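You operate a simulated robot arm through the tools that you are given. There is no shell and no other tool.

The job below is to be done with a simulated robot arm. You get a single attempt, and the scene is never put back.

Task
Set both knobs on the yellow box by its white label and check both divers' lines.
Fine: after each knob, hold the talk button under it till its green lamp lights.

It is judged by the outcome, as a careful person would: the job done as asked, and still so three seconds after it is handed in. It fails if anything else is knocked over, pushed out of place, dropped, spilled or broken.

Robot
A 7-joint arm with a three-finger gripper, fixed in place. Base frame: the origin is at the foot of the arm, x ahead of it, y to its left, z up. Lengths are in m, angles in degrees, forces in N, time in s.
Its first joint turns from -166.0 to 166.0 degrees. Payload 2.69 kg.
Tool frame: the origin (TCP) lies between the finger pads and is the grasp point; the fingertips stand 0.03 m ahead of it; z points along the fingers, y is the line along which they close. The gripper opens to 0.128 m. The gripper's body begins 0.117 m behind the TCP.
Orientation is told as [roll, pitch, yaw] about the base's x, y, z axes, in that order, counted from this pose: with the fingers straight down and closing along the base's y, the tool's x points along the base's -x, its y along +y and its z along -z.

Tools
- The arm moves only by the tool arm_command. Its argument "rows" is text: rows parted by semicolons, each of 7 numbers parted by spaces: the shift along the tool's x, y, z in mm, then the turn, a rotation vector about the tool's x, y, z in degrees, then the finger opening in mm, from 0 to 128. In form: tx ty tz rx ry rz claw; .... A call has 1 to 20 rows; each row shifts and turns the commanded pose from where the row before left it, along the tool's axes as they then stand. A row lasts 0.2 s, in which the tool goes at most 0.05 m and 8.6 degrees; a call with a longer step from one row to the next is refused whole, and so is a gripper value outside its range. Where a pose cannot be reached the arm comes as near as it can. A force on the tool above 50 N (or 10 N above the force at the start of the call, whichever is more), or a blocked arm, ends the call early, and 0.2 s more pass. Each finger halts on what it meets, pressing with about 25 N; the grip force reading is that of the motor and also rises with nothing between the fingers. The clock runs only during rows and for 0.2 s after the last one: add rows that do not move to give the fingers time. It gives the time, the measured TCP pose, the force on the tool (base axes), the opening and the grip force at its end, in the units of the frame above (readings bear some noise), with the torque about the TCP (base axes, N m) and any sound that the robot's microphone picked up.
- Cameras (640 x 400 px; columns grow to the right, rows downward): "scene" is fixed at [0.051, -0.6483, 1.4244]; the picture's right is [0.93, -0.36, 0.00], its down [-0.08, -0.21, -0.97] and it looks along [0.35, 0.91, -0.23] (base axes); focal length 323 px, centre (320, 200). "wrist" rides on the gripper at [0.058, 0.054, -0.131] in the tool frame; the picture's right is [-0.68, 0.74, 0.00], its down [-0.62, -0.57, -0.55] and it looks along [-0.40, -0.37, 0.84] (tool axes); focal length 234 px, centre (320, 200). There is no depth. A picture from a camera that has moved, and an enlarged one, comes with that camera's place and axes in the base frame and with its lens.
- capture(camera): a new picture of that camera. The clock stands still meanwhile.
- raise_lower(by): slides the trunk up (or, below 0, down) by that many m; the arm rides with it, the base frame stays. It gives what a move gives, with no picture.
- zoom(camera, box): a new picture of the part [left, top, right, bottom] of that camera's present view, enlarged. The clock stands still meanwhile.
- sign_off(): hands the job in; it is judged then, once.

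Places have to be worked out from the pictures, the camera data and where the tool is seen. Open the gripper and draw the arm clear of the work before you hand the job in, unless the task says otherwise.

The tools are called after ">>>" by a JSON object that holds its "name" and its "arguments". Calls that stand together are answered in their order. arm_command: Moves the arm, as the interface text tells. Its arguments: {"type":"object","properties":{"rows":{"type":"string"}},"required":["rows"]} The other tools are called the same way: raise_lower (by) slides the trunk up or down; capture (camera) takes a picture; zoom (camera, box) takes an enlarged picture of a part of a camera's view; sign_off () hands the job in.

At the start:

```text
clock: 0.0
tool_pos: [0.4068, 0.6128, 1.1644]
tool_rot: [0.1, 0.1, 0.0]
wrist_force: [-0.1, 0.0, 0.5]
moment: [0.0, 0.02, 0.02]
width: 0.1279
gripper_force: 0.1
trunk travel left (down, up): [-0.15, 0.2]
```

scene: 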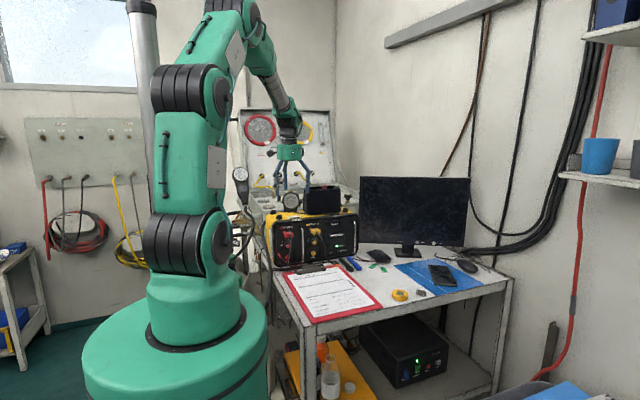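
wrist: 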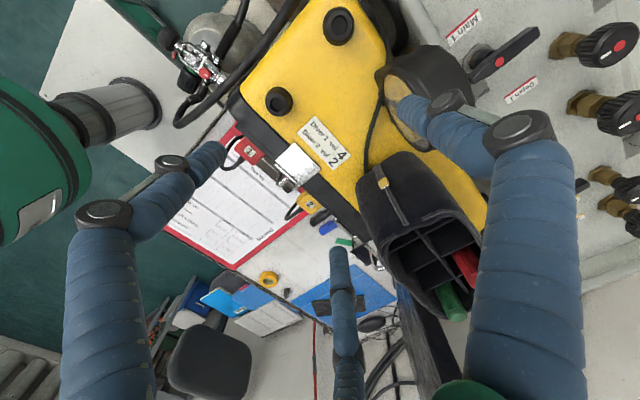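

The wrist view shows the yellow box with a white label ("Diver 1 vol 4, Diver 2 vol 2") and round black things on top. I'll zoom in on both cameras to read it and find the knobs, talk buttons and lamps.

>>> {"name": "zoom", "arguments": {"camera": "wrist", "box": [220, 0, 420, 200]}}

>>> {"name": "zoom", "arguments": {"camera": "scene", "box": [250, 170, 370, 280]}}

>>> {"name": "zoom", "arguments": {"camera": "wrist", "box": [290, 100, 360, 180]}}

```text
2.00 times, centred on (320, 100) of wrist
camera zoom: at [0.3497, 0.6657, 1.2967], right [0.68, 0.74, 0.0], down [0.62, -0.57, 0.55], along [0.4, -0.37, -0.84], focal length 468 px, centre (320, 400)
```

zoom: 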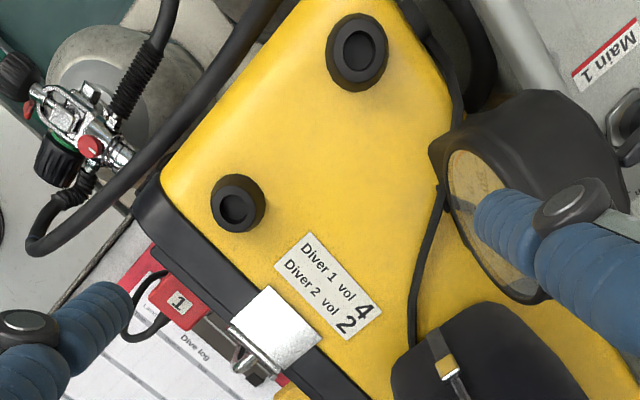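

```text
3.64 times, centred on (310, 225) of scene
camera zoom: at [0.051, -0.6483, 1.4244], right [0.93, -0.36, 0.0], down [-0.08, -0.21, -0.97], along [0.35, 0.91, -0.23], focal length 1174 px, centre (356, 109)
```

zoom: 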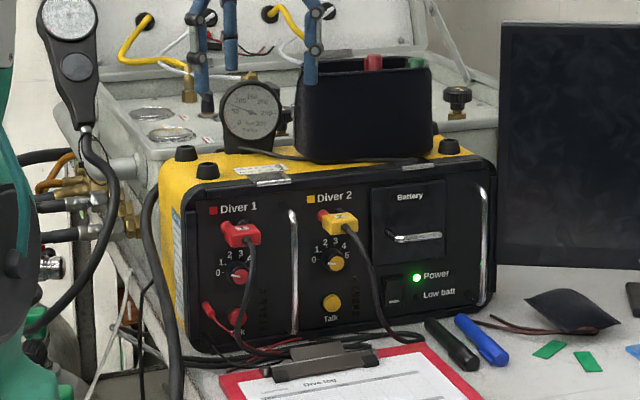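

```text
5.00 times, centred on (325, 140) of wrist
camera zoom: at [0.3497, 0.6657, 1.2967], right [0.68, 0.74, 0.0], down [0.62, -0.57, 0.55], along [0.4, -0.37, -0.84], focal length 1171 px, centre (295, 500)
```

zoom: 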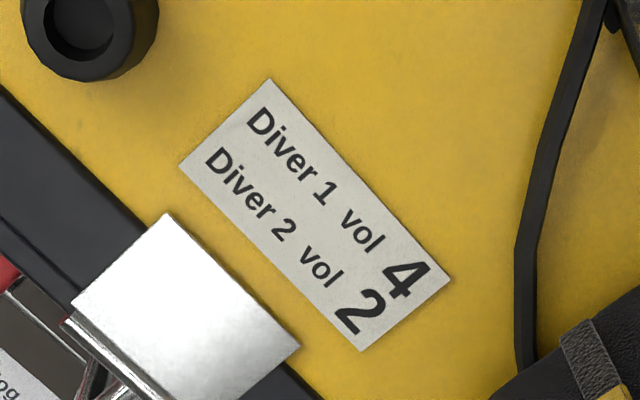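

Label: Diver 1 → 4, Diver 2 → 2. I look closer at the front panel's knobs and scales.

>>> {"name": "zoom", "arguments": {"camera": "scene", "box": [284, 205, 324, 240]}}

>>> {"name": "zoom", "arguments": {"camera": "scene", "box": [280, 230, 330, 275]}}

>>> {"name": "zoom", "arguments": {"camera": "scene", "box": [260, 200, 350, 275]}}

>>> {"name": "zoom", "arguments": {"camera": "scene", "box": [210, 60, 350, 220]}}

```text
11.43 times, centred on (304, 222) of scene
camera zoom: at [0.051, -0.6483, 1.4244], right [0.93, -0.36, 0.0], down [-0.08, -0.21, -0.97], along [0.35, 0.91, -0.23], focal length 3691 px, centre (503, -57)
```

zoom: 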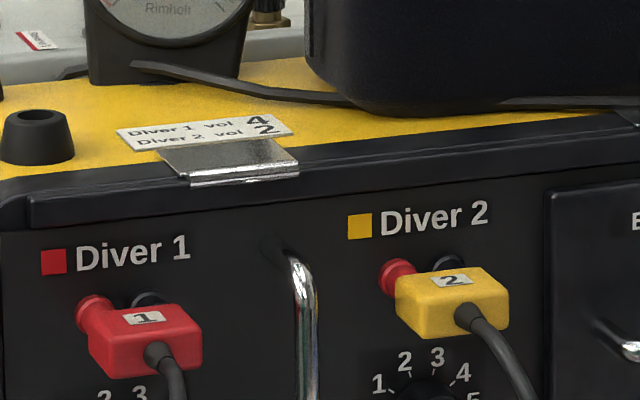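

```text
8.89 times, centred on (305, 252) of scene
camera zoom: at [0.051, -0.6483, 1.4244], right [0.93, -0.36, 0.0], down [-0.08, -0.21, -0.97], along [0.35, 0.91, -0.23], focal length 2871 px, centre (453, -267)
```

zoom: 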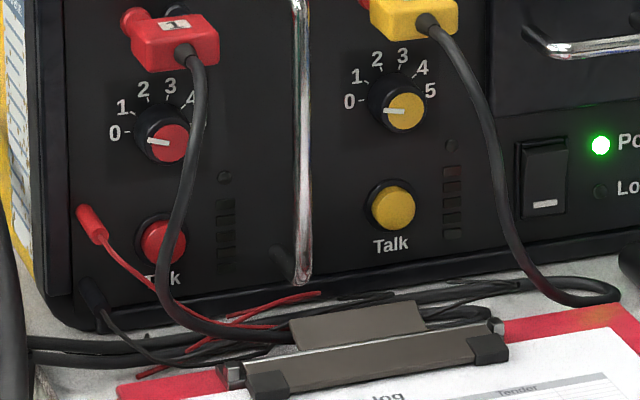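

```text
5.33 times, centred on (305, 238) of scene
camera zoom: at [0.051, -0.6483, 1.4244], right [0.93, -0.36, 0.0], down [-0.08, -0.21, -0.97], along [0.35, 0.91, -0.23], focal length 1722 px, centre (400, 0)
```

zoom: 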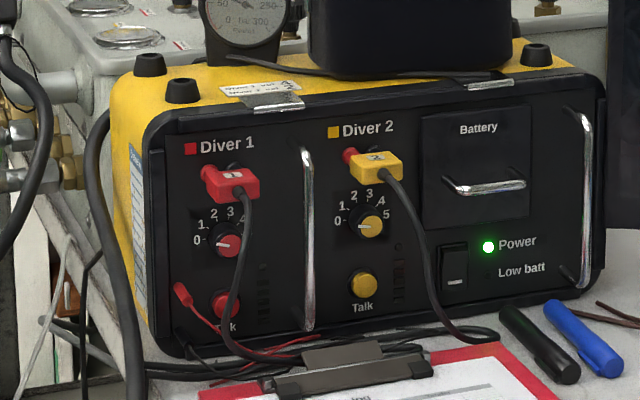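

```text
2.50 times, centred on (280, 140) of scene
camera zoom: at [0.051, -0.6483, 1.4244], right [0.93, -0.36, 0.0], down [-0.08, -0.21, -0.97], along [0.35, 0.91, -0.23], focal length 807 px, centre (420, 350)
```

zoom: 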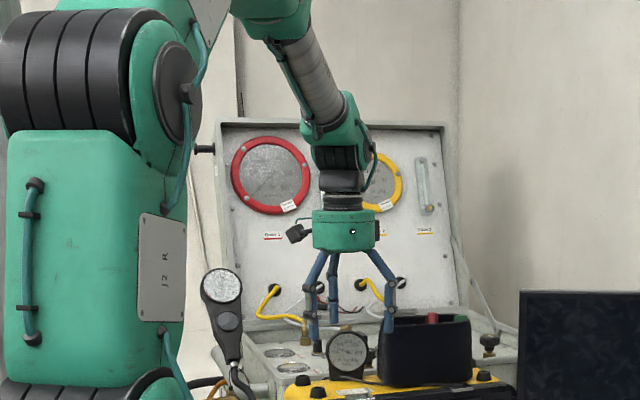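

Panel faces roughly −y at y≈0.56; knobs at about x 0.37 / 0.49, z 0.94; talk buttons at z≈0.89. First I raise the tool clear of the box and draw it back toward −y.

>>> {"name": "arm_command", "arguments": {"rows": "0 0 -30 0 0 0 128;0 0 -40 0 0 0 128;0 0 -40 0 0 0 128;0 -40 0 0 0 0 128;0 -40 0 0 0 0 128;0 -40 0 0 0 0 128;0 -40 0 0 0 0 128;0 -40 0 0 0 0 128;0 -40 0 0 0 0 128"}}

```text
clock: 2.0
tool_pos: [0.4089, 0.3725, 1.2751]
tool_rot: [0.0, 0.0, 0.1]
wrist_force: [-0.7, 0.6, 0.2]
moment: [-0.03, 0.02, 0.01]
width: 0.1281
gripper_force: 0.1
trunk travel left (down, up): [-0.15, 0.2]
```

Clear of the box. Now I tip the tool from pointing down to pointing at the panel (+y), turning about tool x in place.

>>> {"name": "arm_command", "arguments": {"rows": "0 0 0 -8 0 0 128;0 0 0 -8 0 0 128;0 0 0 -8 0 0 128;0 0 0 -8 0 0 128;0 0 0 -8 0 0 128;0 0 0 -8 0 0 128;0 0 0 -8 0 0 128;0 0 0 -8 0 0 128;0 0 0 -8 0 0 128;0 0 0 -8 0 0 128;0 0 0 -8 0 0 128;0 0 0 -2 0 0 128;0 0 0 0 0 0 128"}}

>>> {"name": "capture", "arguments": {"camera": "scene"}}

>>> {"name": "capture", "arguments": {"camera": "wrist"}}

```text
clock: 4.8
tool_pos: [0.408, 0.3711, 1.2762]
tool_rot: [90.0, 0.0, 0.1]
wrist_force: [0.0, -0.4, -0.5]
moment: [0.01, 0.02, -0.01]
width: 0.1281
gripper_force: 0.0
trunk travel left (down, up): [-0.15, 0.2]
```

```text
taken
```

scene: 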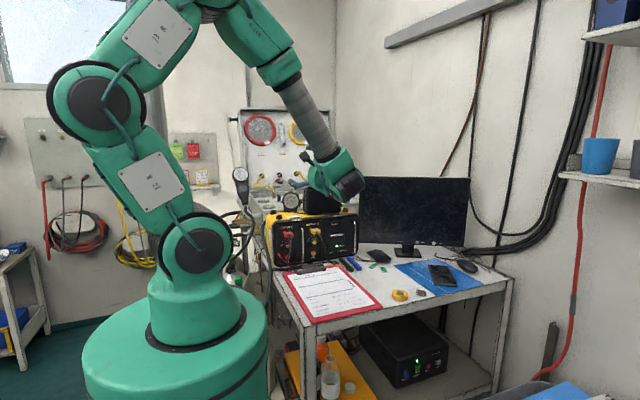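

```text
taken
camera wrist: at [0.3496, 0.2411, 1.3293], right [0.68, 0.0, 0.74], down [0.62, -0.55, -0.57], along [0.4, 0.84, -0.37], focal length 234 px, centre (320, 200)
```

wrist: 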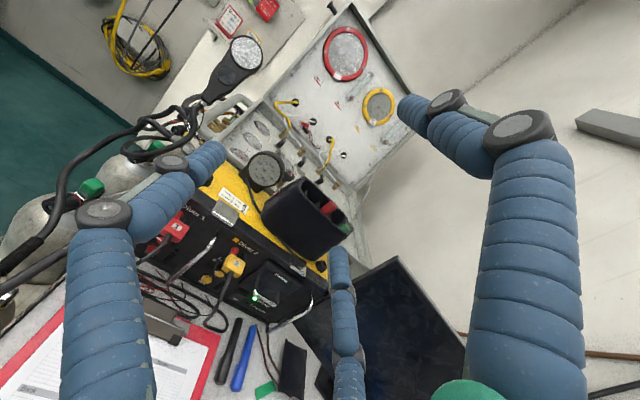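

Tool now points at the panel. I lower it to about panel height, staying ~15 cm in front, to get a close look.

>>> {"name": "arm_command", "arguments": {"rows": "0 -30 0 0 0 0 128;0 -35 0 0 0 0 128;0 -35 0 0 0 0 128;0 -35 0 0 0 0 128;0 -35 0 0 0 0 128;0 -35 0 0 0 0 128;0 -35 0 0 0 0 128;0 0 0 0 0 0 128"}}

>>> {"name": "capture", "arguments": {"camera": "scene"}}

>>> {"name": "capture", "arguments": {"camera": "wrist"}}

```text
clock: 6.6
tool_pos: [0.4093, 0.3722, 1.0353]
tool_rot: [90.0, 0.0, -0.1]
wrist_force: [0.2, 1.5, -0.4]
moment: [0.05, 0.01, 0.04]
width: 0.1281
gripper_force: 0.0
trunk travel left (down, up): [-0.15, 0.2]
```

```text
taken
```

scene: 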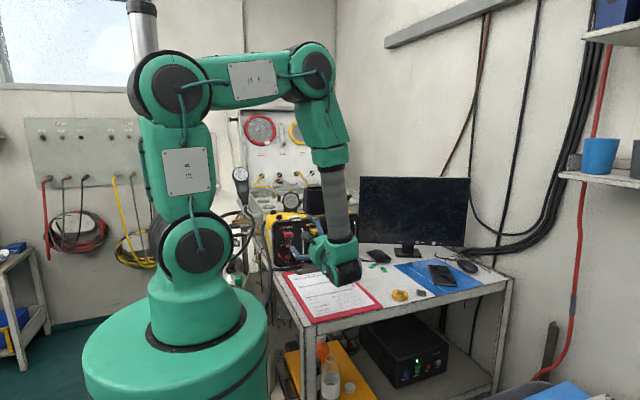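

```text
taken
camera wrist: at [0.3503, 0.241, 1.0895], right [0.68, 0.0, 0.74], down [0.62, -0.55, -0.57], along [0.4, 0.84, -0.37], focal length 234 px, centre (320, 200)
```

wrist: 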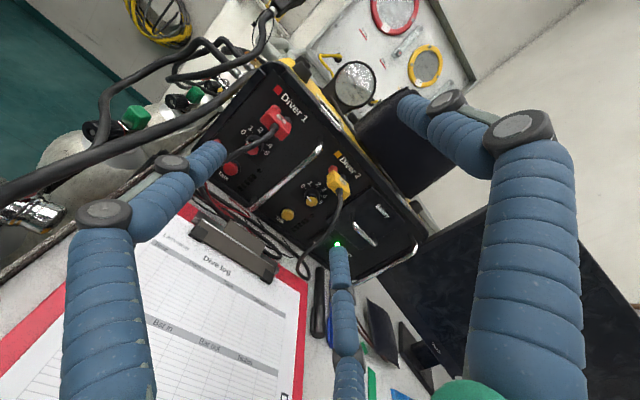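

Good close view. I zoom in on both channels to see the cables, knobs and lamps.

>>> {"name": "zoom", "arguments": {"camera": "wrist", "box": [200, 70, 330, 210]}}

>>> {"name": "zoom", "arguments": {"camera": "wrist", "box": [260, 130, 380, 260]}}

>>> {"name": "zoom", "arguments": {"camera": "wrist", "box": [210, 90, 300, 190]}}

>>> {"name": "zoom", "arguments": {"camera": "scene", "box": [250, 190, 390, 300]}}

```text
2.86 times, centred on (265, 140) of wrist
camera zoom: at [0.3503, 0.241, 1.0895], right [0.68, 0.0, 0.74], down [0.62, -0.55, -0.57], along [0.4, 0.84, -0.37], focal length 669 px, centre (477, 371)
```

zoom: 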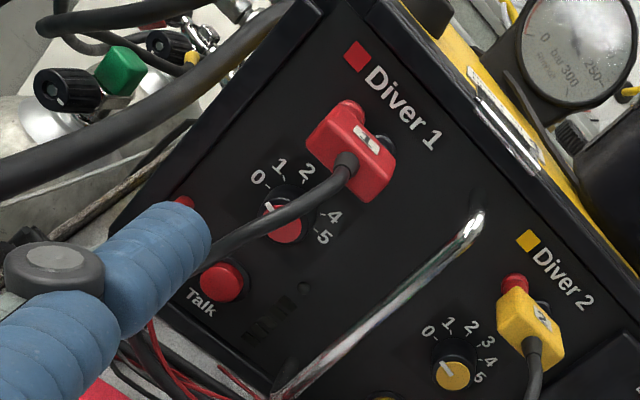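

```text
3.08 times, centred on (320, 195) of wrist
camera zoom: at [0.3503, 0.241, 1.0895], right [0.68, 0.0, 0.74], down [0.62, -0.55, -0.57], along [0.4, 0.84, -0.37], focal length 720 px, centre (320, 215)
```

zoom: 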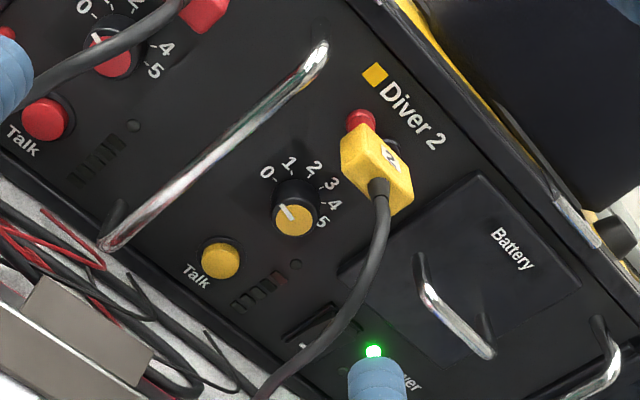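

```text
4.00 times, centred on (255, 140) of wrist
camera zoom: at [0.3503, 0.241, 1.0895], right [0.68, 0.0, 0.74], down [0.62, -0.55, -0.57], along [0.4, 0.84, -0.37], focal length 937 px, centre (580, 440)
```

zoom: 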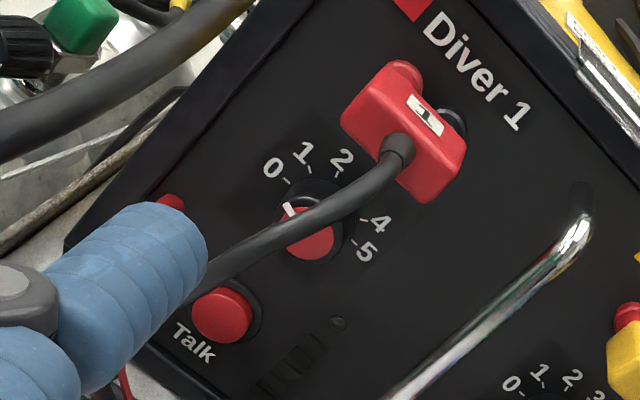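

```text
3.64 times, centred on (320, 245) of scene
camera zoom: at [0.051, -0.6483, 1.4244], right [0.93, -0.36, 0.0], down [-0.08, -0.21, -0.97], along [0.35, 0.91, -0.23], focal length 1174 px, centre (320, 36)
```

zoom: 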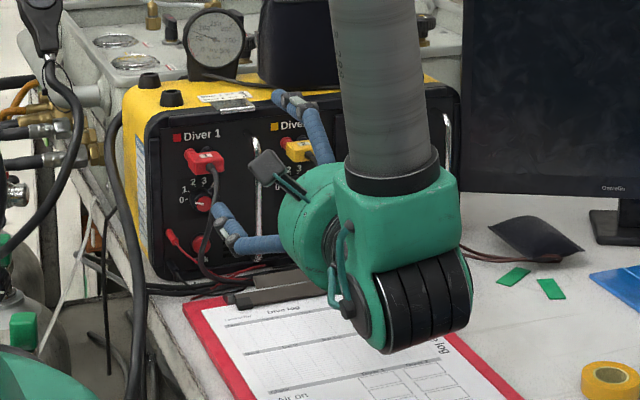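

Both pointers sit at 0 (9 o'clock), with 36° per mark clockwise to 5 at 3 o'clock. Diver 1's cable arcs out in front of its knob, so I need a better look: I close the fingers and shift toward Diver 1 while staying back.

>>> {"name": "arm_command", "arguments": {"rows": "20 0 -20 0 0 0 90;20 -10 -20 0 0 0 50;0 -15 0 0 0 0 10;0 -15 0 0 0 0 0;0 0 0 0 0 0 0;0 0 0 0 0 0 0"}}

>>> {"name": "capture", "arguments": {"camera": "wrist"}}

>>> {"name": "capture", "arguments": {"camera": "scene"}}

```text
clock: 8.0
tool_pos: [0.3671, 0.3319, 0.9954]
tool_rot: [90.0, 0.0, 0.0]
wrist_force: [0.9, 0.1, -0.4]
moment: [-0.02, -0.01, 0.04]
width: 0.0021
gripper_force: 25.1
trunk travel left (down, up): [-0.15, 0.2]
```

```text
taken
camera wrist: at [0.3101, 0.2008, 1.0495], right [0.68, 0.0, 0.74], down [0.62, -0.55, -0.57], along [0.4, 0.84, -0.37], focal length 234 px, centre (320, 200)
```

wrist: 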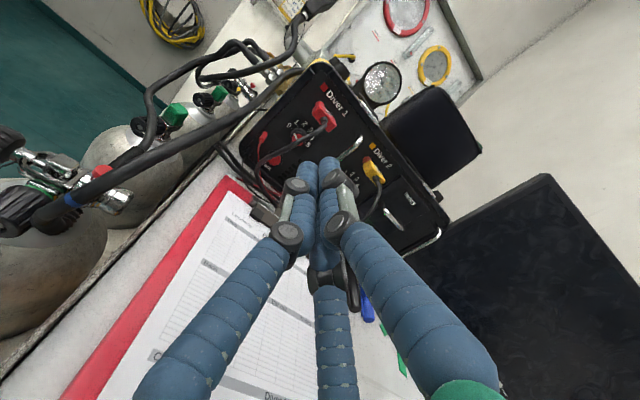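

```text
taken
```

scene: 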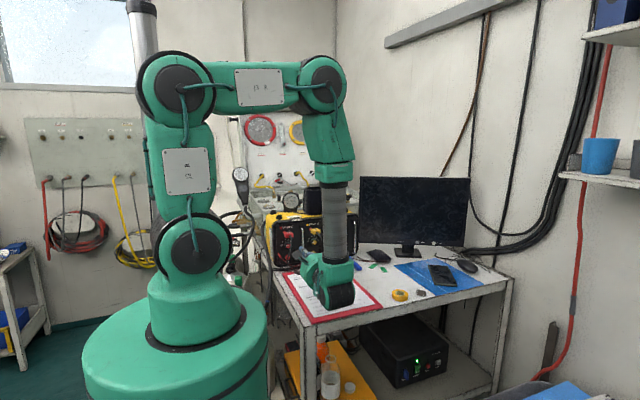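

The hand has three finger skins that meet in the middle. I zoom in on Diver 1's cable, knob and button.

>>> {"name": "zoom", "arguments": {"camera": "wrist", "box": [240, 70, 370, 200]}}

>>> {"name": "zoom", "arguments": {"camera": "wrist", "box": [240, 90, 340, 200]}}

>>> {"name": "zoom", "arguments": {"camera": "scene", "box": [262, 205, 342, 280]}}

```text
3.08 times, centred on (305, 135) of wrist
camera zoom: at [0.3101, 0.2008, 1.0495], right [0.68, 0.0, 0.74], down [0.62, -0.55, -0.57], along [0.4, 0.84, -0.37], focal length 720 px, centre (366, 400)
```

zoom: 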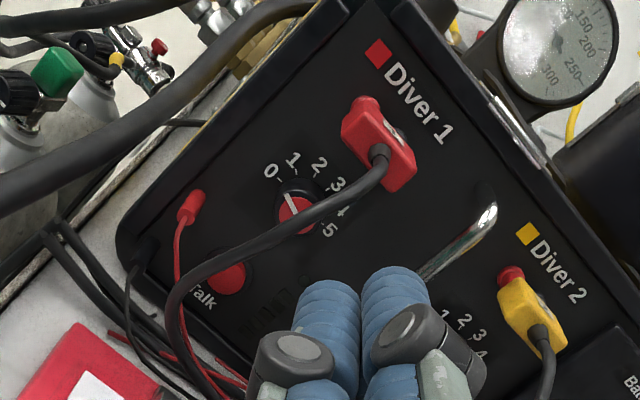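

```text
3.64 times, centred on (290, 145) of wrist
camera zoom: at [0.3101, 0.2008, 1.0495], right [0.68, 0.0, 0.74], down [0.62, -0.55, -0.57], along [0.4, 0.84, -0.37], focal length 852 px, centre (429, 400)
```

zoom: 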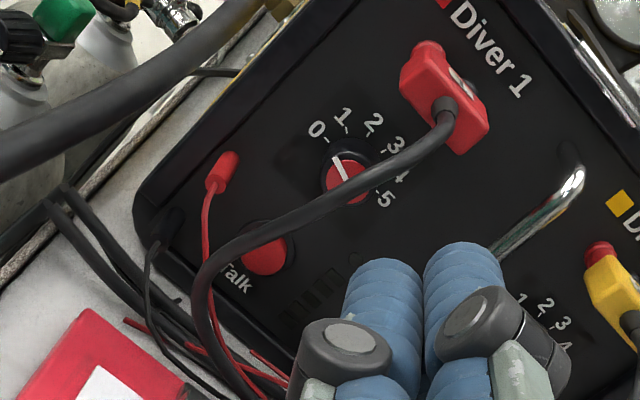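

```text
5.33 times, centred on (302, 242) of scene
camera zoom: at [0.051, -0.6483, 1.4244], right [0.93, -0.36, 0.0], down [-0.08, -0.21, -0.97], along [0.35, 0.91, -0.23], focal length 1722 px, centre (416, -27)
```

zoom: 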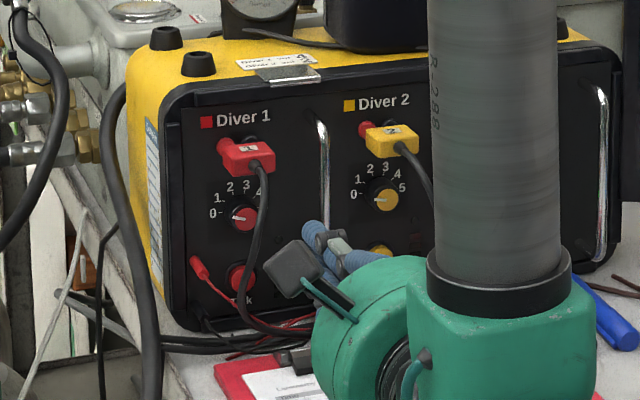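

The Diver 1 cable bulges out to y≈0.43 in front of the panel, and Diver 2's cable may too. I open the fingers and take views from two more places to triangulate cable 2 and the knobs.

>>> {"name": "arm_command", "arguments": {"rows": "-30 10 0 0 0 0 128;-30 10 0 0 0 0 128;-30 10 0 0 0 0 128;-30 10 0 0 0 0 128;0 10 0 0 0 0 128;0 0 0 0 0 0 128;0 0 0 0 0 0 128"}}

>>> {"name": "capture", "arguments": {"camera": "wrist"}}

>>> {"name": "zoom", "arguments": {"camera": "wrist", "box": [200, 80, 340, 220]}}

>>> {"name": "zoom", "arguments": {"camera": "scene", "box": [262, 205, 342, 280]}}

```text
clock: 9.6
tool_pos: [0.4882, 0.3315, 1.0458]
tool_rot: [90.0, 0.0, 0.0]
wrist_force: [0.1, 0.1, 0.3]
moment: [-0.02, 0.03, -0.01]
width: 0.1282
gripper_force: 0.0
trunk travel left (down, up): [-0.15, 0.2]
```

```text
taken
camera wrist: at [0.4299, 0.2008, 1.1001], right [0.68, 0.0, 0.74], down [0.62, -0.55, -0.57], along [0.4, 0.84, -0.37], focal length 234 px, centre (320, 200)
```

wrist: 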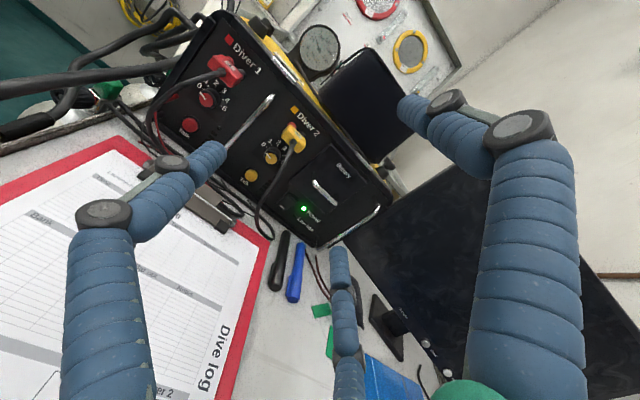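

```text
2.86 times, centred on (270, 150) of wrist
camera zoom: at [0.4299, 0.2008, 1.1001], right [0.68, 0.0, 0.74], down [0.62, -0.55, -0.57], along [0.4, 0.84, -0.37], focal length 669 px, centre (463, 343)
```

zoom: 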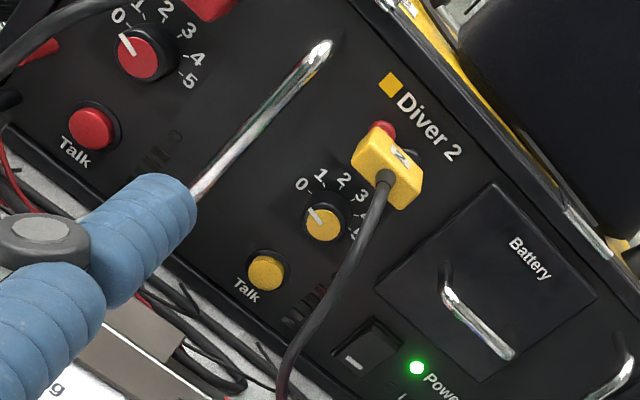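

```text
5.33 times, centred on (302, 242) of scene
camera zoom: at [0.051, -0.6483, 1.4244], right [0.93, -0.36, 0.0], down [-0.08, -0.21, -0.97], along [0.35, 0.91, -0.23], focal length 1722 px, centre (416, -27)
```

zoom: 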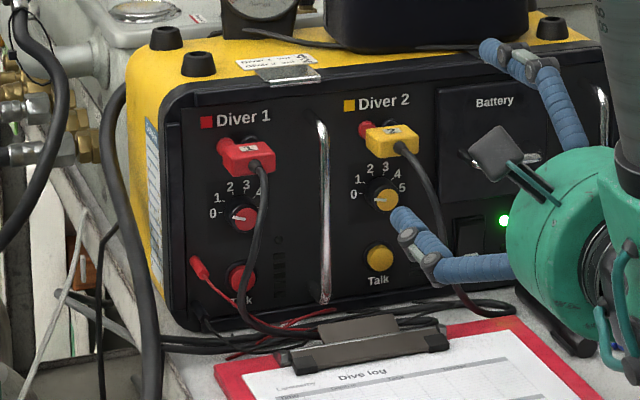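

Triangulated: knob 1 face ≈(0.372, 0.535, 0.950), knob 2 ≈(0.485, 0.539, 0.948), buttons ≈(0.372, 0.547, 0.897) and (0.484, 0.554, 0.894). Cable 2 hangs in front, slightly right of its knob, so I'll come at knob 2 from the left, tilted 20°, and turn it in two 36° bites. Moving to a standoff now.

>>> {"name": "arm_command", "arguments": {"rows": "0 0 0 0 -6.667 0 90;0 0 0 0 -6.667 0 60;0 0 0 0 -6.666 0 38;0 0 0 -2.736 0 -7.518 36;22.1 -24.1 4.7 0 0 0 36;22.1 -24.1 4.7 0 0 0 36;22.1 -24.1 4.7 0 0 0 36;22.1 -24.1 4.7 0 0 0 36;0 0 0 0 0 0 36"}}

>>> {"name": "capture", "arguments": {"camera": "wrist"}}

>>> {"name": "capture", "arguments": {"camera": "scene"}}

```text
clock: 11.6
tool_pos: [0.4258, 0.3814, 0.9375]
tool_rot: [92.6, -7.6, -20.3]
wrist_force: [0.3, 0.2, 0.4]
moment: [0.03, 0.02, 0.0]
width: 0.0359
gripper_force: 0.1
trunk travel left (down, up): [-0.15, 0.2]
```

```text
taken
camera wrist: at [0.3198, 0.277, 0.9789], right [0.53, -0.23, 0.82], down [0.47, -0.73, -0.51], along [0.71, 0.65, -0.27], focal length 234 px, centre (320, 200)
```

wrist: 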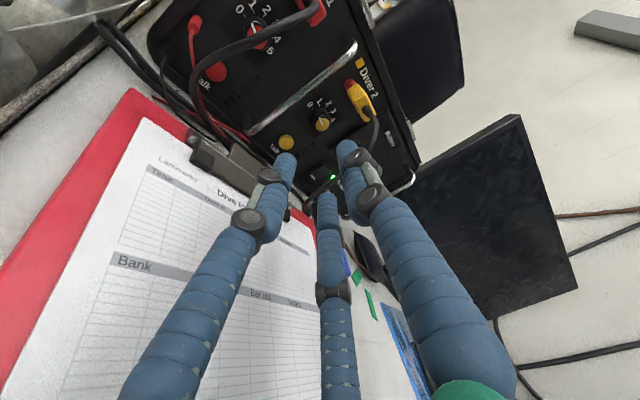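

```text
taken
```

scene: 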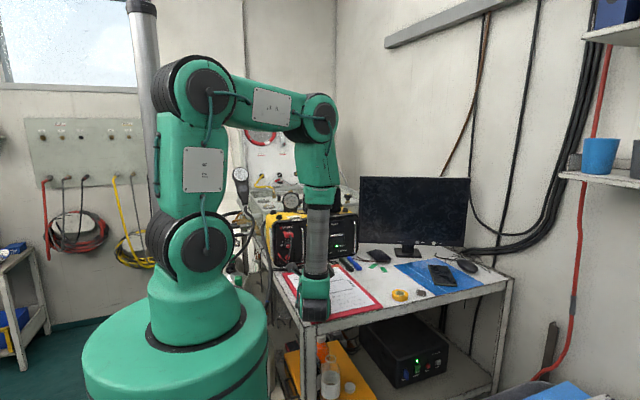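

The wrist hub is hanging low near the table edge, so I check its clearance before going in.

>>> {"name": "zoom", "arguments": {"camera": "scene", "box": [260, 200, 400, 340]}}

>>> {"name": "zoom", "arguments": {"camera": "wrist", "box": [230, 30, 400, 220]}}

```text
2.86 times, centred on (330, 270) of scene
camera zoom: at [0.051, -0.6483, 1.4244], right [0.93, -0.36, 0.0], down [-0.08, -0.21, -0.97], along [0.35, 0.91, -0.23], focal length 923 px, centre (291, 0)
```

zoom: 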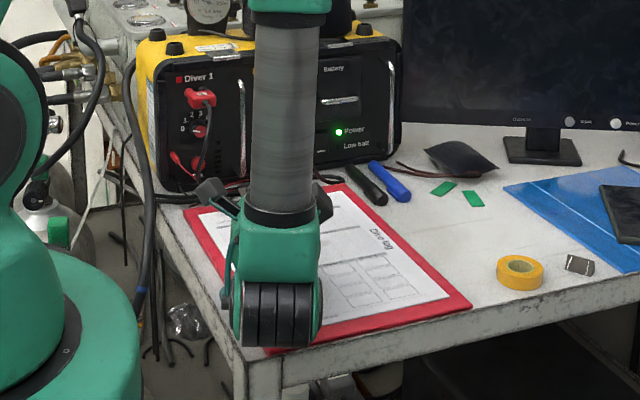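

```text
2.11 times, centred on (315, 125) of wrist
camera zoom: at [0.3198, 0.277, 0.9789], right [0.53, -0.23, 0.82], down [0.47, -0.73, -0.51], along [0.71, 0.65, -0.27], focal length 493 px, centre (330, 358)
```

zoom: 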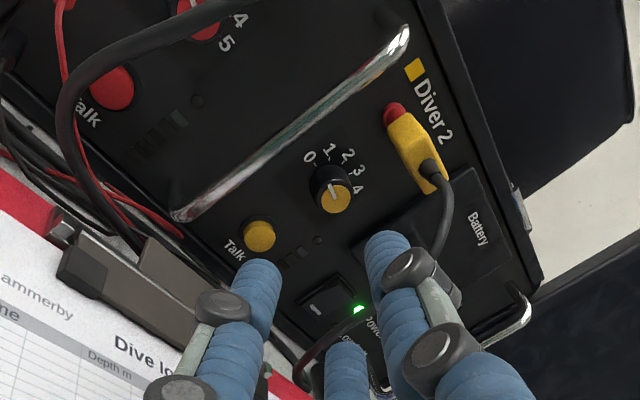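

The hub has only about 1 cm over the table with the slight upward tilt, so I level it (φ=0) and go to an 80 mm standoff from knob 2. If aimed right, the knob should appear near pixel (320,140) in the wrist view.

>>> {"name": "arm_command", "arguments": {"rows": "0 0 0 2.736 0 7.518 36;0 4.5 20 0 0 0 36;0 4.5 25 0 0 0 36;0 0 24.4 0 0 0 36;0 0 0 0 0 0 36"}}

>>> {"name": "capture", "arguments": {"camera": "wrist"}}

>>> {"name": "zoom", "arguments": {"camera": "wrist", "box": [250, 70, 390, 210]}}

>>> {"name": "zoom", "arguments": {"camera": "scene", "box": [260, 200, 400, 340]}}

```text
clock: 12.8
tool_pos: [0.4505, 0.4448, 0.9474]
tool_rot: [90.1, -0.1, -19.9]
wrist_force: [-0.2, 0.4, -0.3]
moment: [-0.02, 0.0, 0.02]
width: 0.0359
gripper_force: 0.1
trunk travel left (down, up): [-0.15, 0.2]
```

```text
taken
camera wrist: at [0.3503, 0.3421, 1.0025], right [0.64, -0.23, 0.74], down [0.39, -0.73, -0.57], along [0.67, 0.65, -0.37], focal length 234 px, centre (320, 200)
```

wrist: 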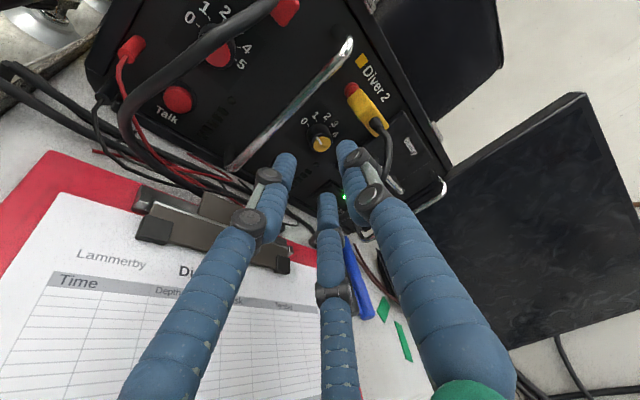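

```text
2.86 times, centred on (320, 140) of wrist
camera zoom: at [0.3503, 0.3421, 1.0025], right [0.64, -0.23, 0.74], down [0.39, -0.73, -0.57], along [0.67, 0.65, -0.37], focal length 669 px, centre (320, 371)
```

zoom: 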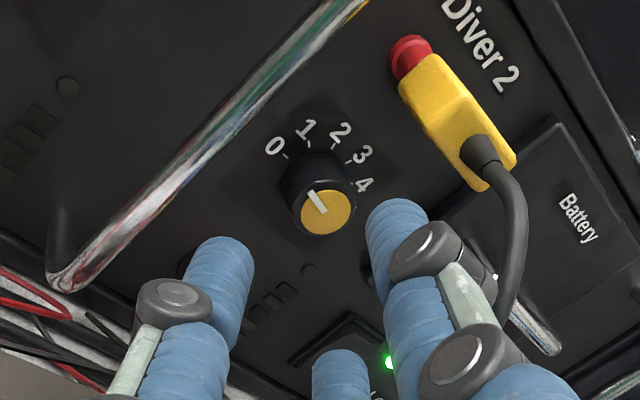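

```text
2.86 times, centred on (330, 270) of scene
camera zoom: at [0.051, -0.6483, 1.4244], right [0.93, -0.36, 0.0], down [-0.08, -0.21, -0.97], along [0.35, 0.91, -0.23], focal length 923 px, centre (291, 0)
```

zoom: 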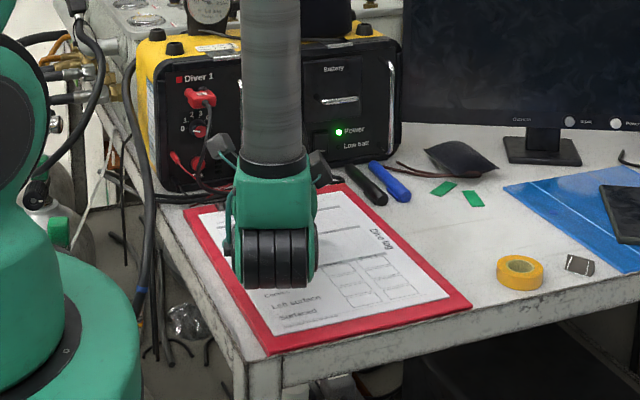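

The knob sits right on the aim point (about (321,140)), body ≈26 mm across. I go in 68 mm and look again.

>>> {"name": "arm_command", "arguments": {"rows": "0 0 20 0 0 0 38;0 0 20 0 0 0 38;0 0 16 0 0 0 38;0 0 12 0 0 0 38;0 0 0 0 0 0 38"}}

>>> {"name": "capture", "arguments": {"camera": "wrist"}}

>>> {"name": "zoom", "arguments": {"camera": "wrist", "box": [250, 90, 390, 230]}}

>>> {"name": "zoom", "arguments": {"camera": "scene", "box": [270, 190, 370, 290]}}

```text
clock: 14.0
tool_pos: [0.4721, 0.5089, 0.9481]
tool_rot: [89.9, -0.1, -20.1]
wrist_force: [-0.5, 0.1, -0.4]
moment: [0.01, -0.02, -0.02]
width: 0.038
gripper_force: 0.0
trunk travel left (down, up): [-0.15, 0.2]
```

```text
taken
camera wrist: at [0.3727, 0.406, 1.0024], right [0.64, -0.23, 0.74], down [0.39, -0.73, -0.57], along [0.67, 0.65, -0.37], focal length 234 px, centre (320, 200)
```

wrist: 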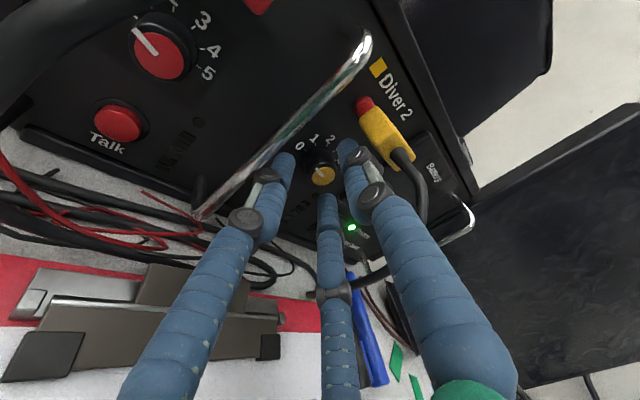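

```text
2.86 times, centred on (320, 160) of wrist
camera zoom: at [0.3727, 0.406, 1.0024], right [0.64, -0.23, 0.74], down [0.39, -0.73, -0.57], along [0.67, 0.65, -0.37], focal length 669 px, centre (320, 314)
```

zoom: 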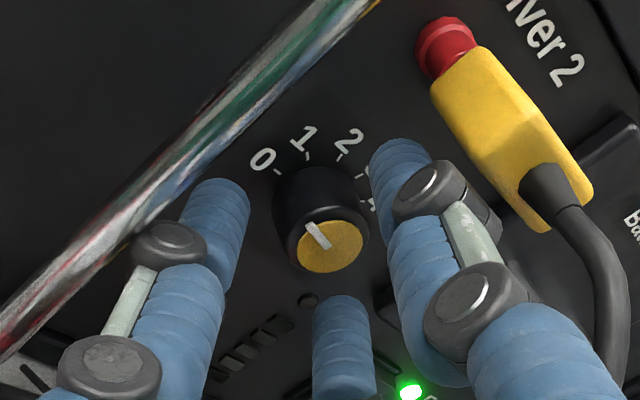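

```text
4.00 times, centred on (320, 240) of scene
camera zoom: at [0.051, -0.6483, 1.4244], right [0.93, -0.36, 0.0], down [-0.08, -0.21, -0.97], along [0.35, 0.91, -0.23], focal length 1292 px, centre (320, 40)
```

zoom: 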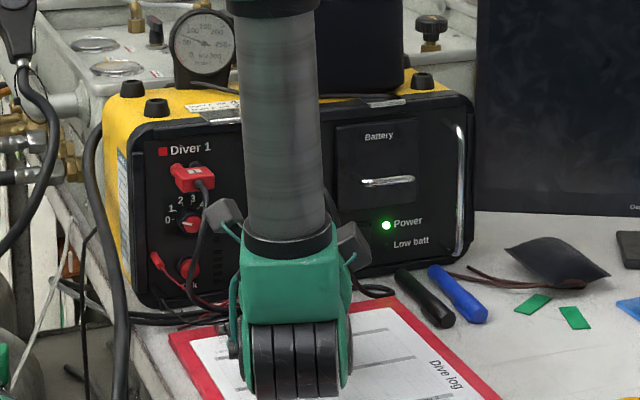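

Re-triangulating puts knob 2's axis at x≈0.4855, z≈0.949, front face y≈0.535. I advance another 8 mm with a 2 mm sideways correction and close on it.

>>> {"name": "arm_command", "arguments": {"rows": "-2 1 4 0 0 0 38;0 0 4 0 0 0 38;0 0 0 0 0 0 30;0 0 0 0 0 0 20;0 0 0 0 0 0 15;0 0 0 0 0 0 15"}}

>>> {"name": "zoom", "arguments": {"camera": "wrist", "box": [250, 90, 390, 230]}}

```text
clock: 15.4
tool_pos: [0.4763, 0.5161, 0.9471]
tool_rot: [89.9, -0.1, -20.0]
wrist_force: [-13.0, 4.5, -11.0]
moment: [-0.25, 0.09, 0.39]
width: 0.0268
gripper_force: 8.3
trunk travel left (down, up): [-0.15, 0.2]
```

```text
2.86 times, centred on (320, 160) of wrist
camera zoom: at [0.3766, 0.413, 1.0027], right [0.64, -0.23, 0.74], down [0.39, -0.73, -0.56], along [0.66, 0.65, -0.37], focal length 669 px, centre (320, 314)
```

zoom: 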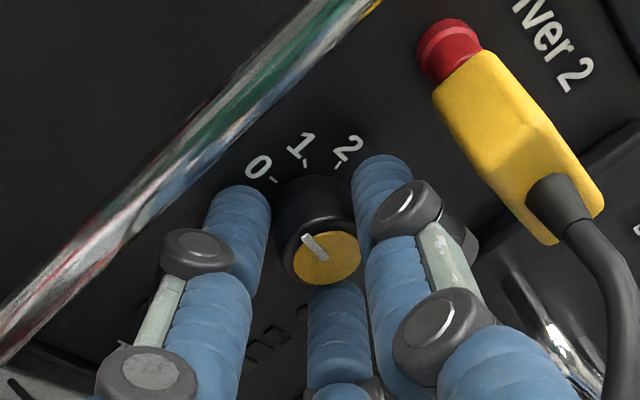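

Gripped at ~27 mm, but the reading shows a sideways load (−13, +4.5, −11 N): the lower-left finger is bearing harder. I ease the tool that way a little to centre it.

>>> {"name": "arm_command", "arguments": {"rows": "0.7 -0.7 0 0 0 0 15;0.7 -0.7 0 0 0 0 12;0 0 0 0 0 0 10"}}

```text
clock: 16.2
tool_pos: [0.4758, 0.5163, 0.9481]
tool_rot: [89.9, 0.0, -20.2]
wrist_force: [-5.9, -7.6, -8.8]
moment: [-0.32, 0.1, 0.2]
width: 0.0257
gripper_force: 12.1
trunk travel left (down, up): [-0.15, 0.2]
```

Load is dropping. One more small nudge, then full grip.

>>> {"name": "arm_command", "arguments": {"rows": "0.5 -0.9 -0.5 0 0 0 10;0 0 0 0 0 0 5;0 0 0 0 0 0 5"}}

>>> {"name": "zoom", "arguments": {"camera": "wrist", "box": [250, 90, 390, 230]}}

```text
clock: 17.0
tool_pos: [0.4766, 0.5165, 0.9466]
tool_rot: [90.1, 0.0, -20.1]
wrist_force: [5.0, -4.6, -2.6]
moment: [-0.05, 0.02, 0.11]
width: 0.0253
gripper_force: 45.1
trunk travel left (down, up): [-0.15, 0.2]
```

```text
2.86 times, centred on (320, 160) of wrist
camera zoom: at [0.3761, 0.4134, 1.0015], right [0.63, -0.23, 0.74], down [0.39, -0.73, -0.57], along [0.67, 0.65, -0.37], focal length 669 px, centre (320, 314)
```

zoom: 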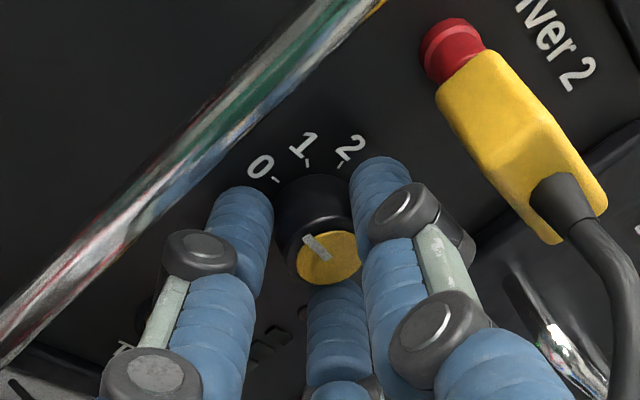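

Now a firm, nearly load-free grip (25 mm). I turn it clockwise 36° about the knob's own axis.

>>> {"name": "arm_command", "arguments": {"rows": "-0.06 1.07 0.02 2.462 0 6.766 5;-0.06 1.07 0.02 2.462 0 6.766 5;-0.06 1.07 0.02 2.462 0 6.766 5;-0.06 1.07 0.02 2.462 0 6.766 5;-0.06 1.07 0.02 2.462 0 6.766 5;0 0 0 0 0 0 5"}}

>>> {"name": "zoom", "arguments": {"camera": "wrist", "box": [250, 90, 390, 230]}}

>>> {"name": "zoom", "arguments": {"camera": "scene", "box": [270, 190, 370, 290]}}

```text
clock: 18.4
tool_pos: [0.4769, 0.5163, 0.9524]
tool_rot: [76.1, 33.6, -24.2]
wrist_force: [2.9, 5.7, 11.3]
moment: [0.52, -0.09, 0.09]
width: 0.0254
gripper_force: 44.8
trunk travel left (down, up): [-0.15, 0.2]
```

```text
2.86 times, centred on (320, 160) of wrist
camera zoom: at [0.4279, 0.413, 1.0553], right [0.95, -0.23, 0.22], down [-0.02, -0.72, -0.69], along [0.32, 0.65, -0.69], focal length 669 px, centre (320, 314)
```

zoom: 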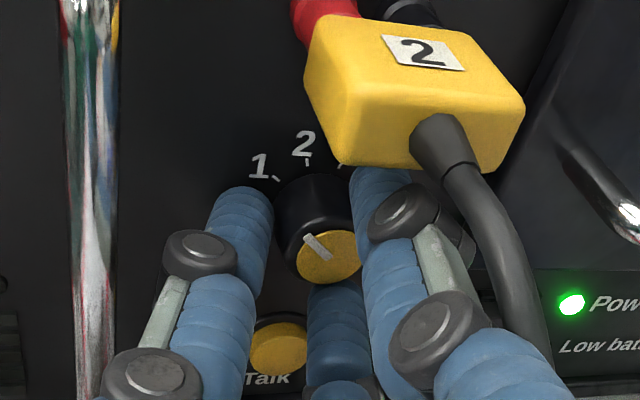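

```text
4.00 times, centred on (320, 240) of scene
camera zoom: at [0.051, -0.6483, 1.4244], right [0.93, -0.36, 0.0], down [-0.08, -0.21, -0.97], along [0.35, 0.91, -0.23], focal length 1292 px, centre (320, 40)
```

zoom: 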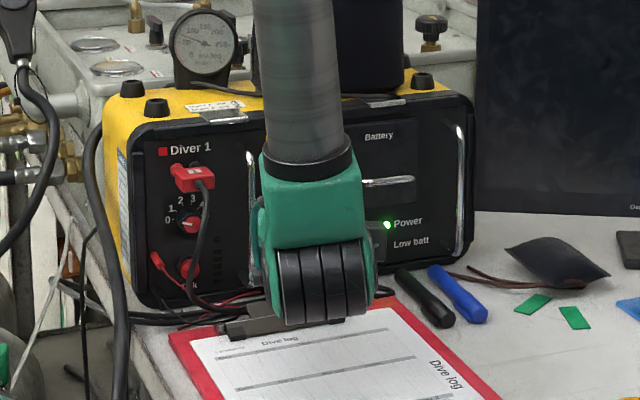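

The knob turned with the grip; pointer is now at 1. I open, back off 15 mm, swing the tool back 36° and re-engage for the second bite.

>>> {"name": "arm_command", "arguments": {"rows": "0 0 0 0 0 0 38;0 0 0 0 0 0 38;0 0 -15 0 0 0 38;-0.1 -1.71 0.04 -2.462 0 -6.766 38;-0.1 -1.71 0.04 -2.462 0 -6.766 38;-0.1 -1.71 0.04 -2.462 0 -6.766 38;-0.1 -1.71 0.04 -2.462 0 -6.766 38;-0.1 -1.71 0.04 -2.462 0 -6.766 38;0 0 0 0 0 0 38"}}

>>> {"name": "zoom", "arguments": {"camera": "wrist", "box": [250, 90, 390, 230]}}

```text
clock: 20.4
tool_pos: [0.4705, 0.5019, 0.9477]
tool_rot: [90.1, -0.1, -20.0]
wrist_force: [0.2, 0.0, 0.7]
moment: [0.02, -0.01, -0.01]
width: 0.0381
gripper_force: 0.1
trunk travel left (down, up): [-0.15, 0.2]
```

```text
2.86 times, centred on (320, 160) of wrist
camera zoom: at [0.3706, 0.3985, 1.0008], right [0.63, -0.23, 0.74], down [0.39, -0.73, -0.56], along [0.67, 0.65, -0.37], focal length 669 px, centre (320, 314)
```

zoom: 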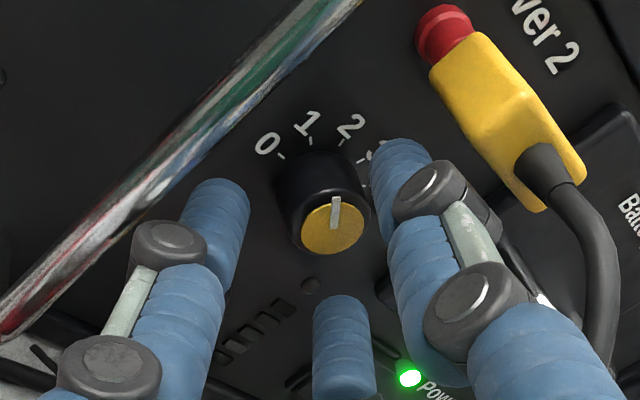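

Pointer reads about at 1 (≈144° from 3 o'clock). I re-engage and grip again.

>>> {"name": "arm_command", "arguments": {"rows": "0 0 8 0 0 0 38;0 0 7 0 0 0 38;0 0 0 0 0 0 26;0 0 0 0 0 0 18;0 0 0 0 0 0 10;0 0 0 0 0 0 5;0 0 0 0 0 0 5"}}

>>> {"name": "zoom", "arguments": {"camera": "wrist", "box": [250, 90, 390, 230]}}

```text
clock: 22.0
tool_pos: [0.4755, 0.5158, 0.9472]
tool_rot: [90.1, 0.0, -20.1]
wrist_force: [9.5, -2.1, 3.3]
moment: [0.19, -0.04, 0.0]
width: 0.0251
gripper_force: 44.8
trunk travel left (down, up): [-0.15, 0.2]
```

```text
2.86 times, centred on (320, 160) of wrist
camera zoom: at [0.376, 0.4126, 1.0015], right [0.64, -0.23, 0.74], down [0.39, -0.73, -0.57], along [0.67, 0.65, -0.37], focal length 669 px, centre (320, 314)
```

zoom: 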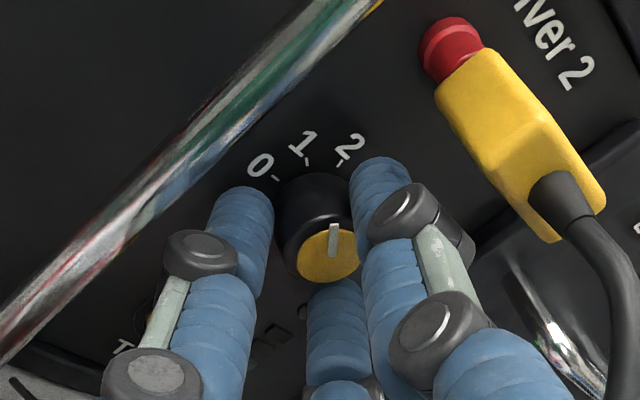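

Good firm grip again. Second 36° turn, toward 2.

>>> {"name": "arm_command", "arguments": {"rows": "-0.06 1.07 0.02 2.462 0 6.766 5;-0.06 1.07 0.02 2.462 0 6.766 5;-0.06 1.07 0.02 2.462 0 6.766 5;-0.06 1.07 0.02 2.462 0 6.766 5;-0.06 1.07 0.02 2.462 0 6.766 5;0 0 0 0 0 0 5;0 0 0 0 0 0 38;0 0 0 0 0 0 38;0 0 -15 0 0 0 38;0 0 0 0 0 0 38"}}

>>> {"name": "zoom", "arguments": {"camera": "wrist", "box": [250, 90, 390, 230]}}

```text
clock: 24.2
tool_pos: [0.4725, 0.501, 0.9536]
tool_rot: [76.0, 33.6, -24.2]
wrist_force: [0.0, -0.1, 0.3]
moment: [-0.01, 0.01, 0.0]
width: 0.0379
gripper_force: 0.0
trunk travel left (down, up): [-0.15, 0.2]
```

```text
2.86 times, centred on (320, 160) of wrist
camera zoom: at [0.4237, 0.3981, 1.0575], right [0.95, -0.23, 0.22], down [-0.02, -0.73, -0.69], along [0.32, 0.65, -0.69], focal length 669 px, centre (320, 314)
```

zoom: 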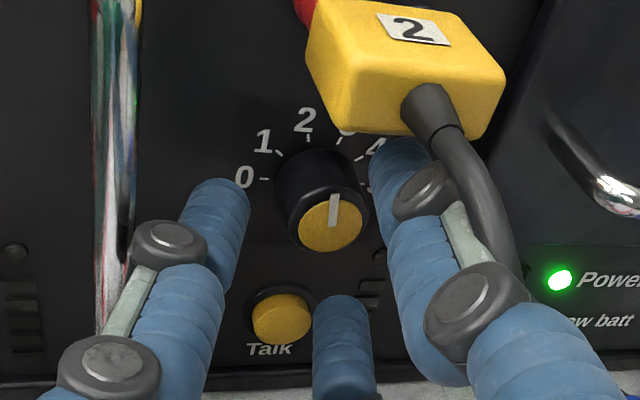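

Knob 2's pointer is very close to 2. I swing back, withdraw, close the fingers and re-aim for talk button 2: coming down 25° from above and slightly from the left, clear of both cables.

>>> {"name": "arm_command", "arguments": {"rows": "-0.1 -1.71 0.04 -2.462 0 -6.766 38;-0.1 -1.71 0.04 -2.462 0 -6.766 38;-0.1 -1.71 0.04 -2.462 0 -6.766 38;-0.1 -1.71 0.04 -2.462 0 -6.766 38;-0.1 -1.71 0.04 -2.462 0 -6.766 38;0 0 -25 0 0 0 38;0 0 -30 0 0 0 38;0 0 -25 0 0 0 38;0 0 0 0 8 0 20;0 0 0 8.333 0 0 0;0 0 0 8.333 0 0 0;0 0 0 8.334 0 0 0;0 0 0 0 0 0 0"}}

>>> {"name": "capture", "arguments": {"camera": "wrist"}}

>>> {"name": "zoom", "arguments": {"camera": "wrist", "box": [220, 20, 420, 200]}}

>>> {"name": "zoom", "arguments": {"camera": "scene", "box": [270, 190, 370, 290]}}

```text
clock: 27.0
tool_pos: [0.4419, 0.4257, 0.9459]
tool_rot: [65.0, 0.0, -12.0]
wrist_force: [-0.1, 0.2, 0.6]
moment: [-0.01, -0.01, -0.02]
width: 0.0022
gripper_force: 25.0
trunk travel left (down, up): [-0.15, 0.2]
```

```text
taken
camera wrist: at [0.3652, 0.344, 1.0519], right [0.73, 0.16, 0.67], down [0.45, -0.85, -0.28], along [0.52, 0.5, -0.69], focal length 234 px, centre (320, 200)
```

wrist: 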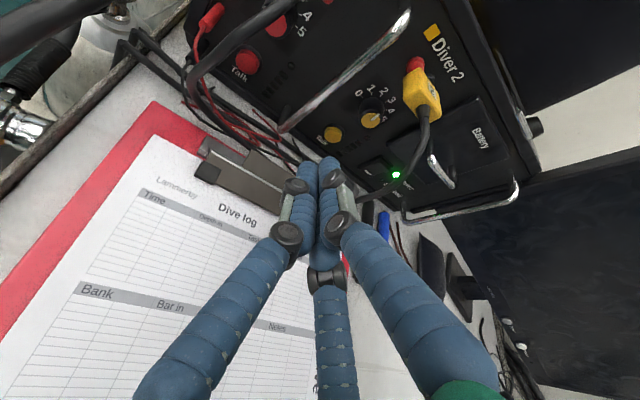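

```text
2.22 times, centred on (320, 110) of wrist
camera zoom: at [0.3652, 0.344, 1.0519], right [0.73, 0.16, 0.67], down [0.45, -0.85, -0.28], along [0.52, 0.5, -0.69], focal length 520 px, centre (320, 400)
```

zoom: 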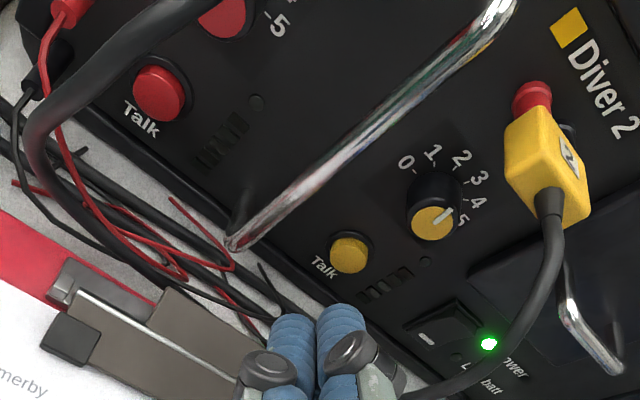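

```text
4.00 times, centred on (320, 240) of scene
camera zoom: at [0.051, -0.6483, 1.4244], right [0.93, -0.36, 0.0], down [-0.08, -0.21, -0.97], along [0.35, 0.91, -0.23], focal length 1292 px, centre (320, 40)
```

zoom: 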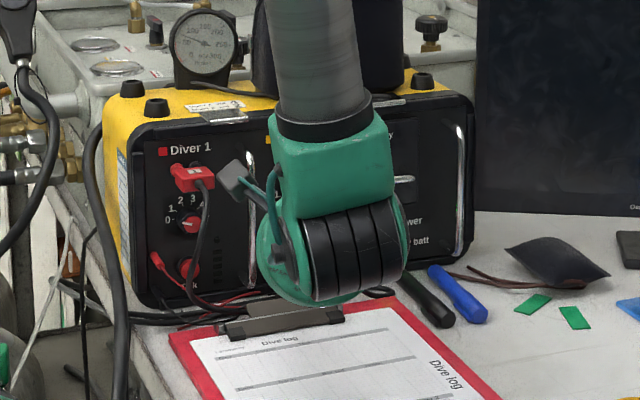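

The lamp next to Diver 2's meter bars is dark for now. I move to a 30 mm standoff from talk button 2 at ≈(0.484, 0.549, 0.896).

>>> {"name": "arm_command", "arguments": {"rows": "-5 0.1 20 0 0 0 0;-5 0.1 30 0 0 0 0;-5 0.1 28.4 0 0 0 0;0 0 0 0 0 0 0"}}

>>> {"name": "capture", "arguments": {"camera": "wrist"}}

>>> {"name": "zoom", "arguments": {"camera": "wrist", "box": [240, 60, 400, 200]}}

>>> {"name": "zoom", "arguments": {"camera": "scene", "box": [270, 190, 370, 290]}}

```text
clock: 28.0
tool_pos: [0.4725, 0.4924, 0.9128]
tool_rot: [65.0, 0.0, -12.0]
wrist_force: [0.1, 0.4, -0.8]
moment: [0.0, -0.01, 0.0]
width: 0.0021
gripper_force: 25.1
trunk travel left (down, up): [-0.15, 0.2]
```

```text
taken
camera wrist: at [0.3958, 0.4108, 1.0185], right [0.73, 0.16, 0.67], down [0.45, -0.85, -0.28], along [0.52, 0.5, -0.69], focal length 234 px, centre (320, 200)
```

wrist: 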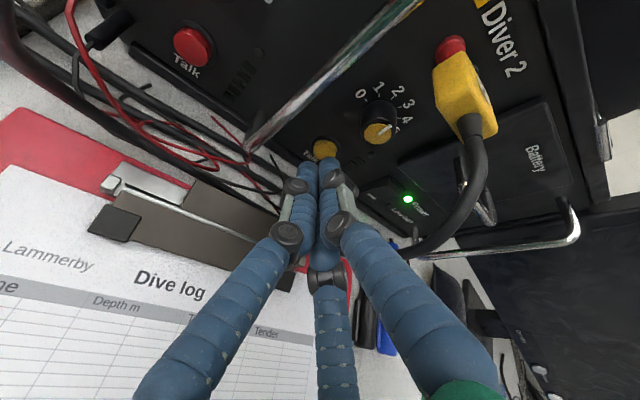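

```text
2.86 times, centred on (320, 130) of wrist
camera zoom: at [0.3958, 0.4108, 1.0185], right [0.73, 0.16, 0.67], down [0.45, -0.85, -0.28], along [0.52, 0.5, -0.69], focal length 669 px, centre (320, 400)
```

zoom: 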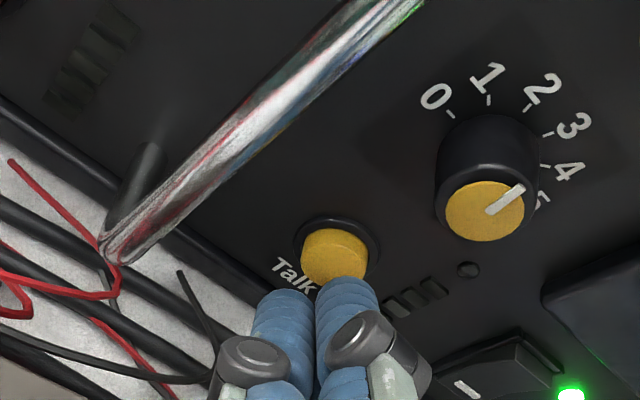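

```text
4.00 times, centred on (320, 240) of scene
camera zoom: at [0.051, -0.6483, 1.4244], right [0.93, -0.36, 0.0], down [-0.08, -0.21, -0.97], along [0.35, 0.91, -0.23], focal length 1292 px, centre (320, 40)
```

zoom: 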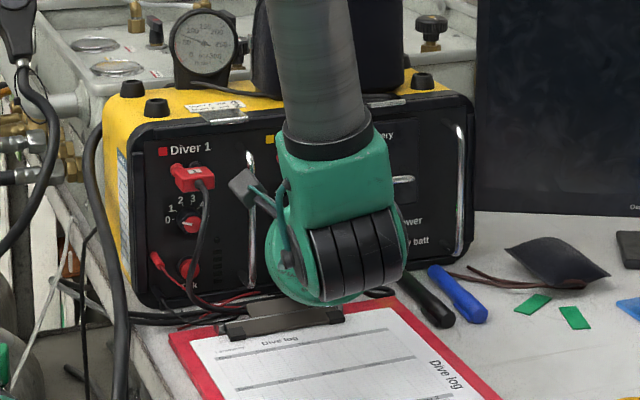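

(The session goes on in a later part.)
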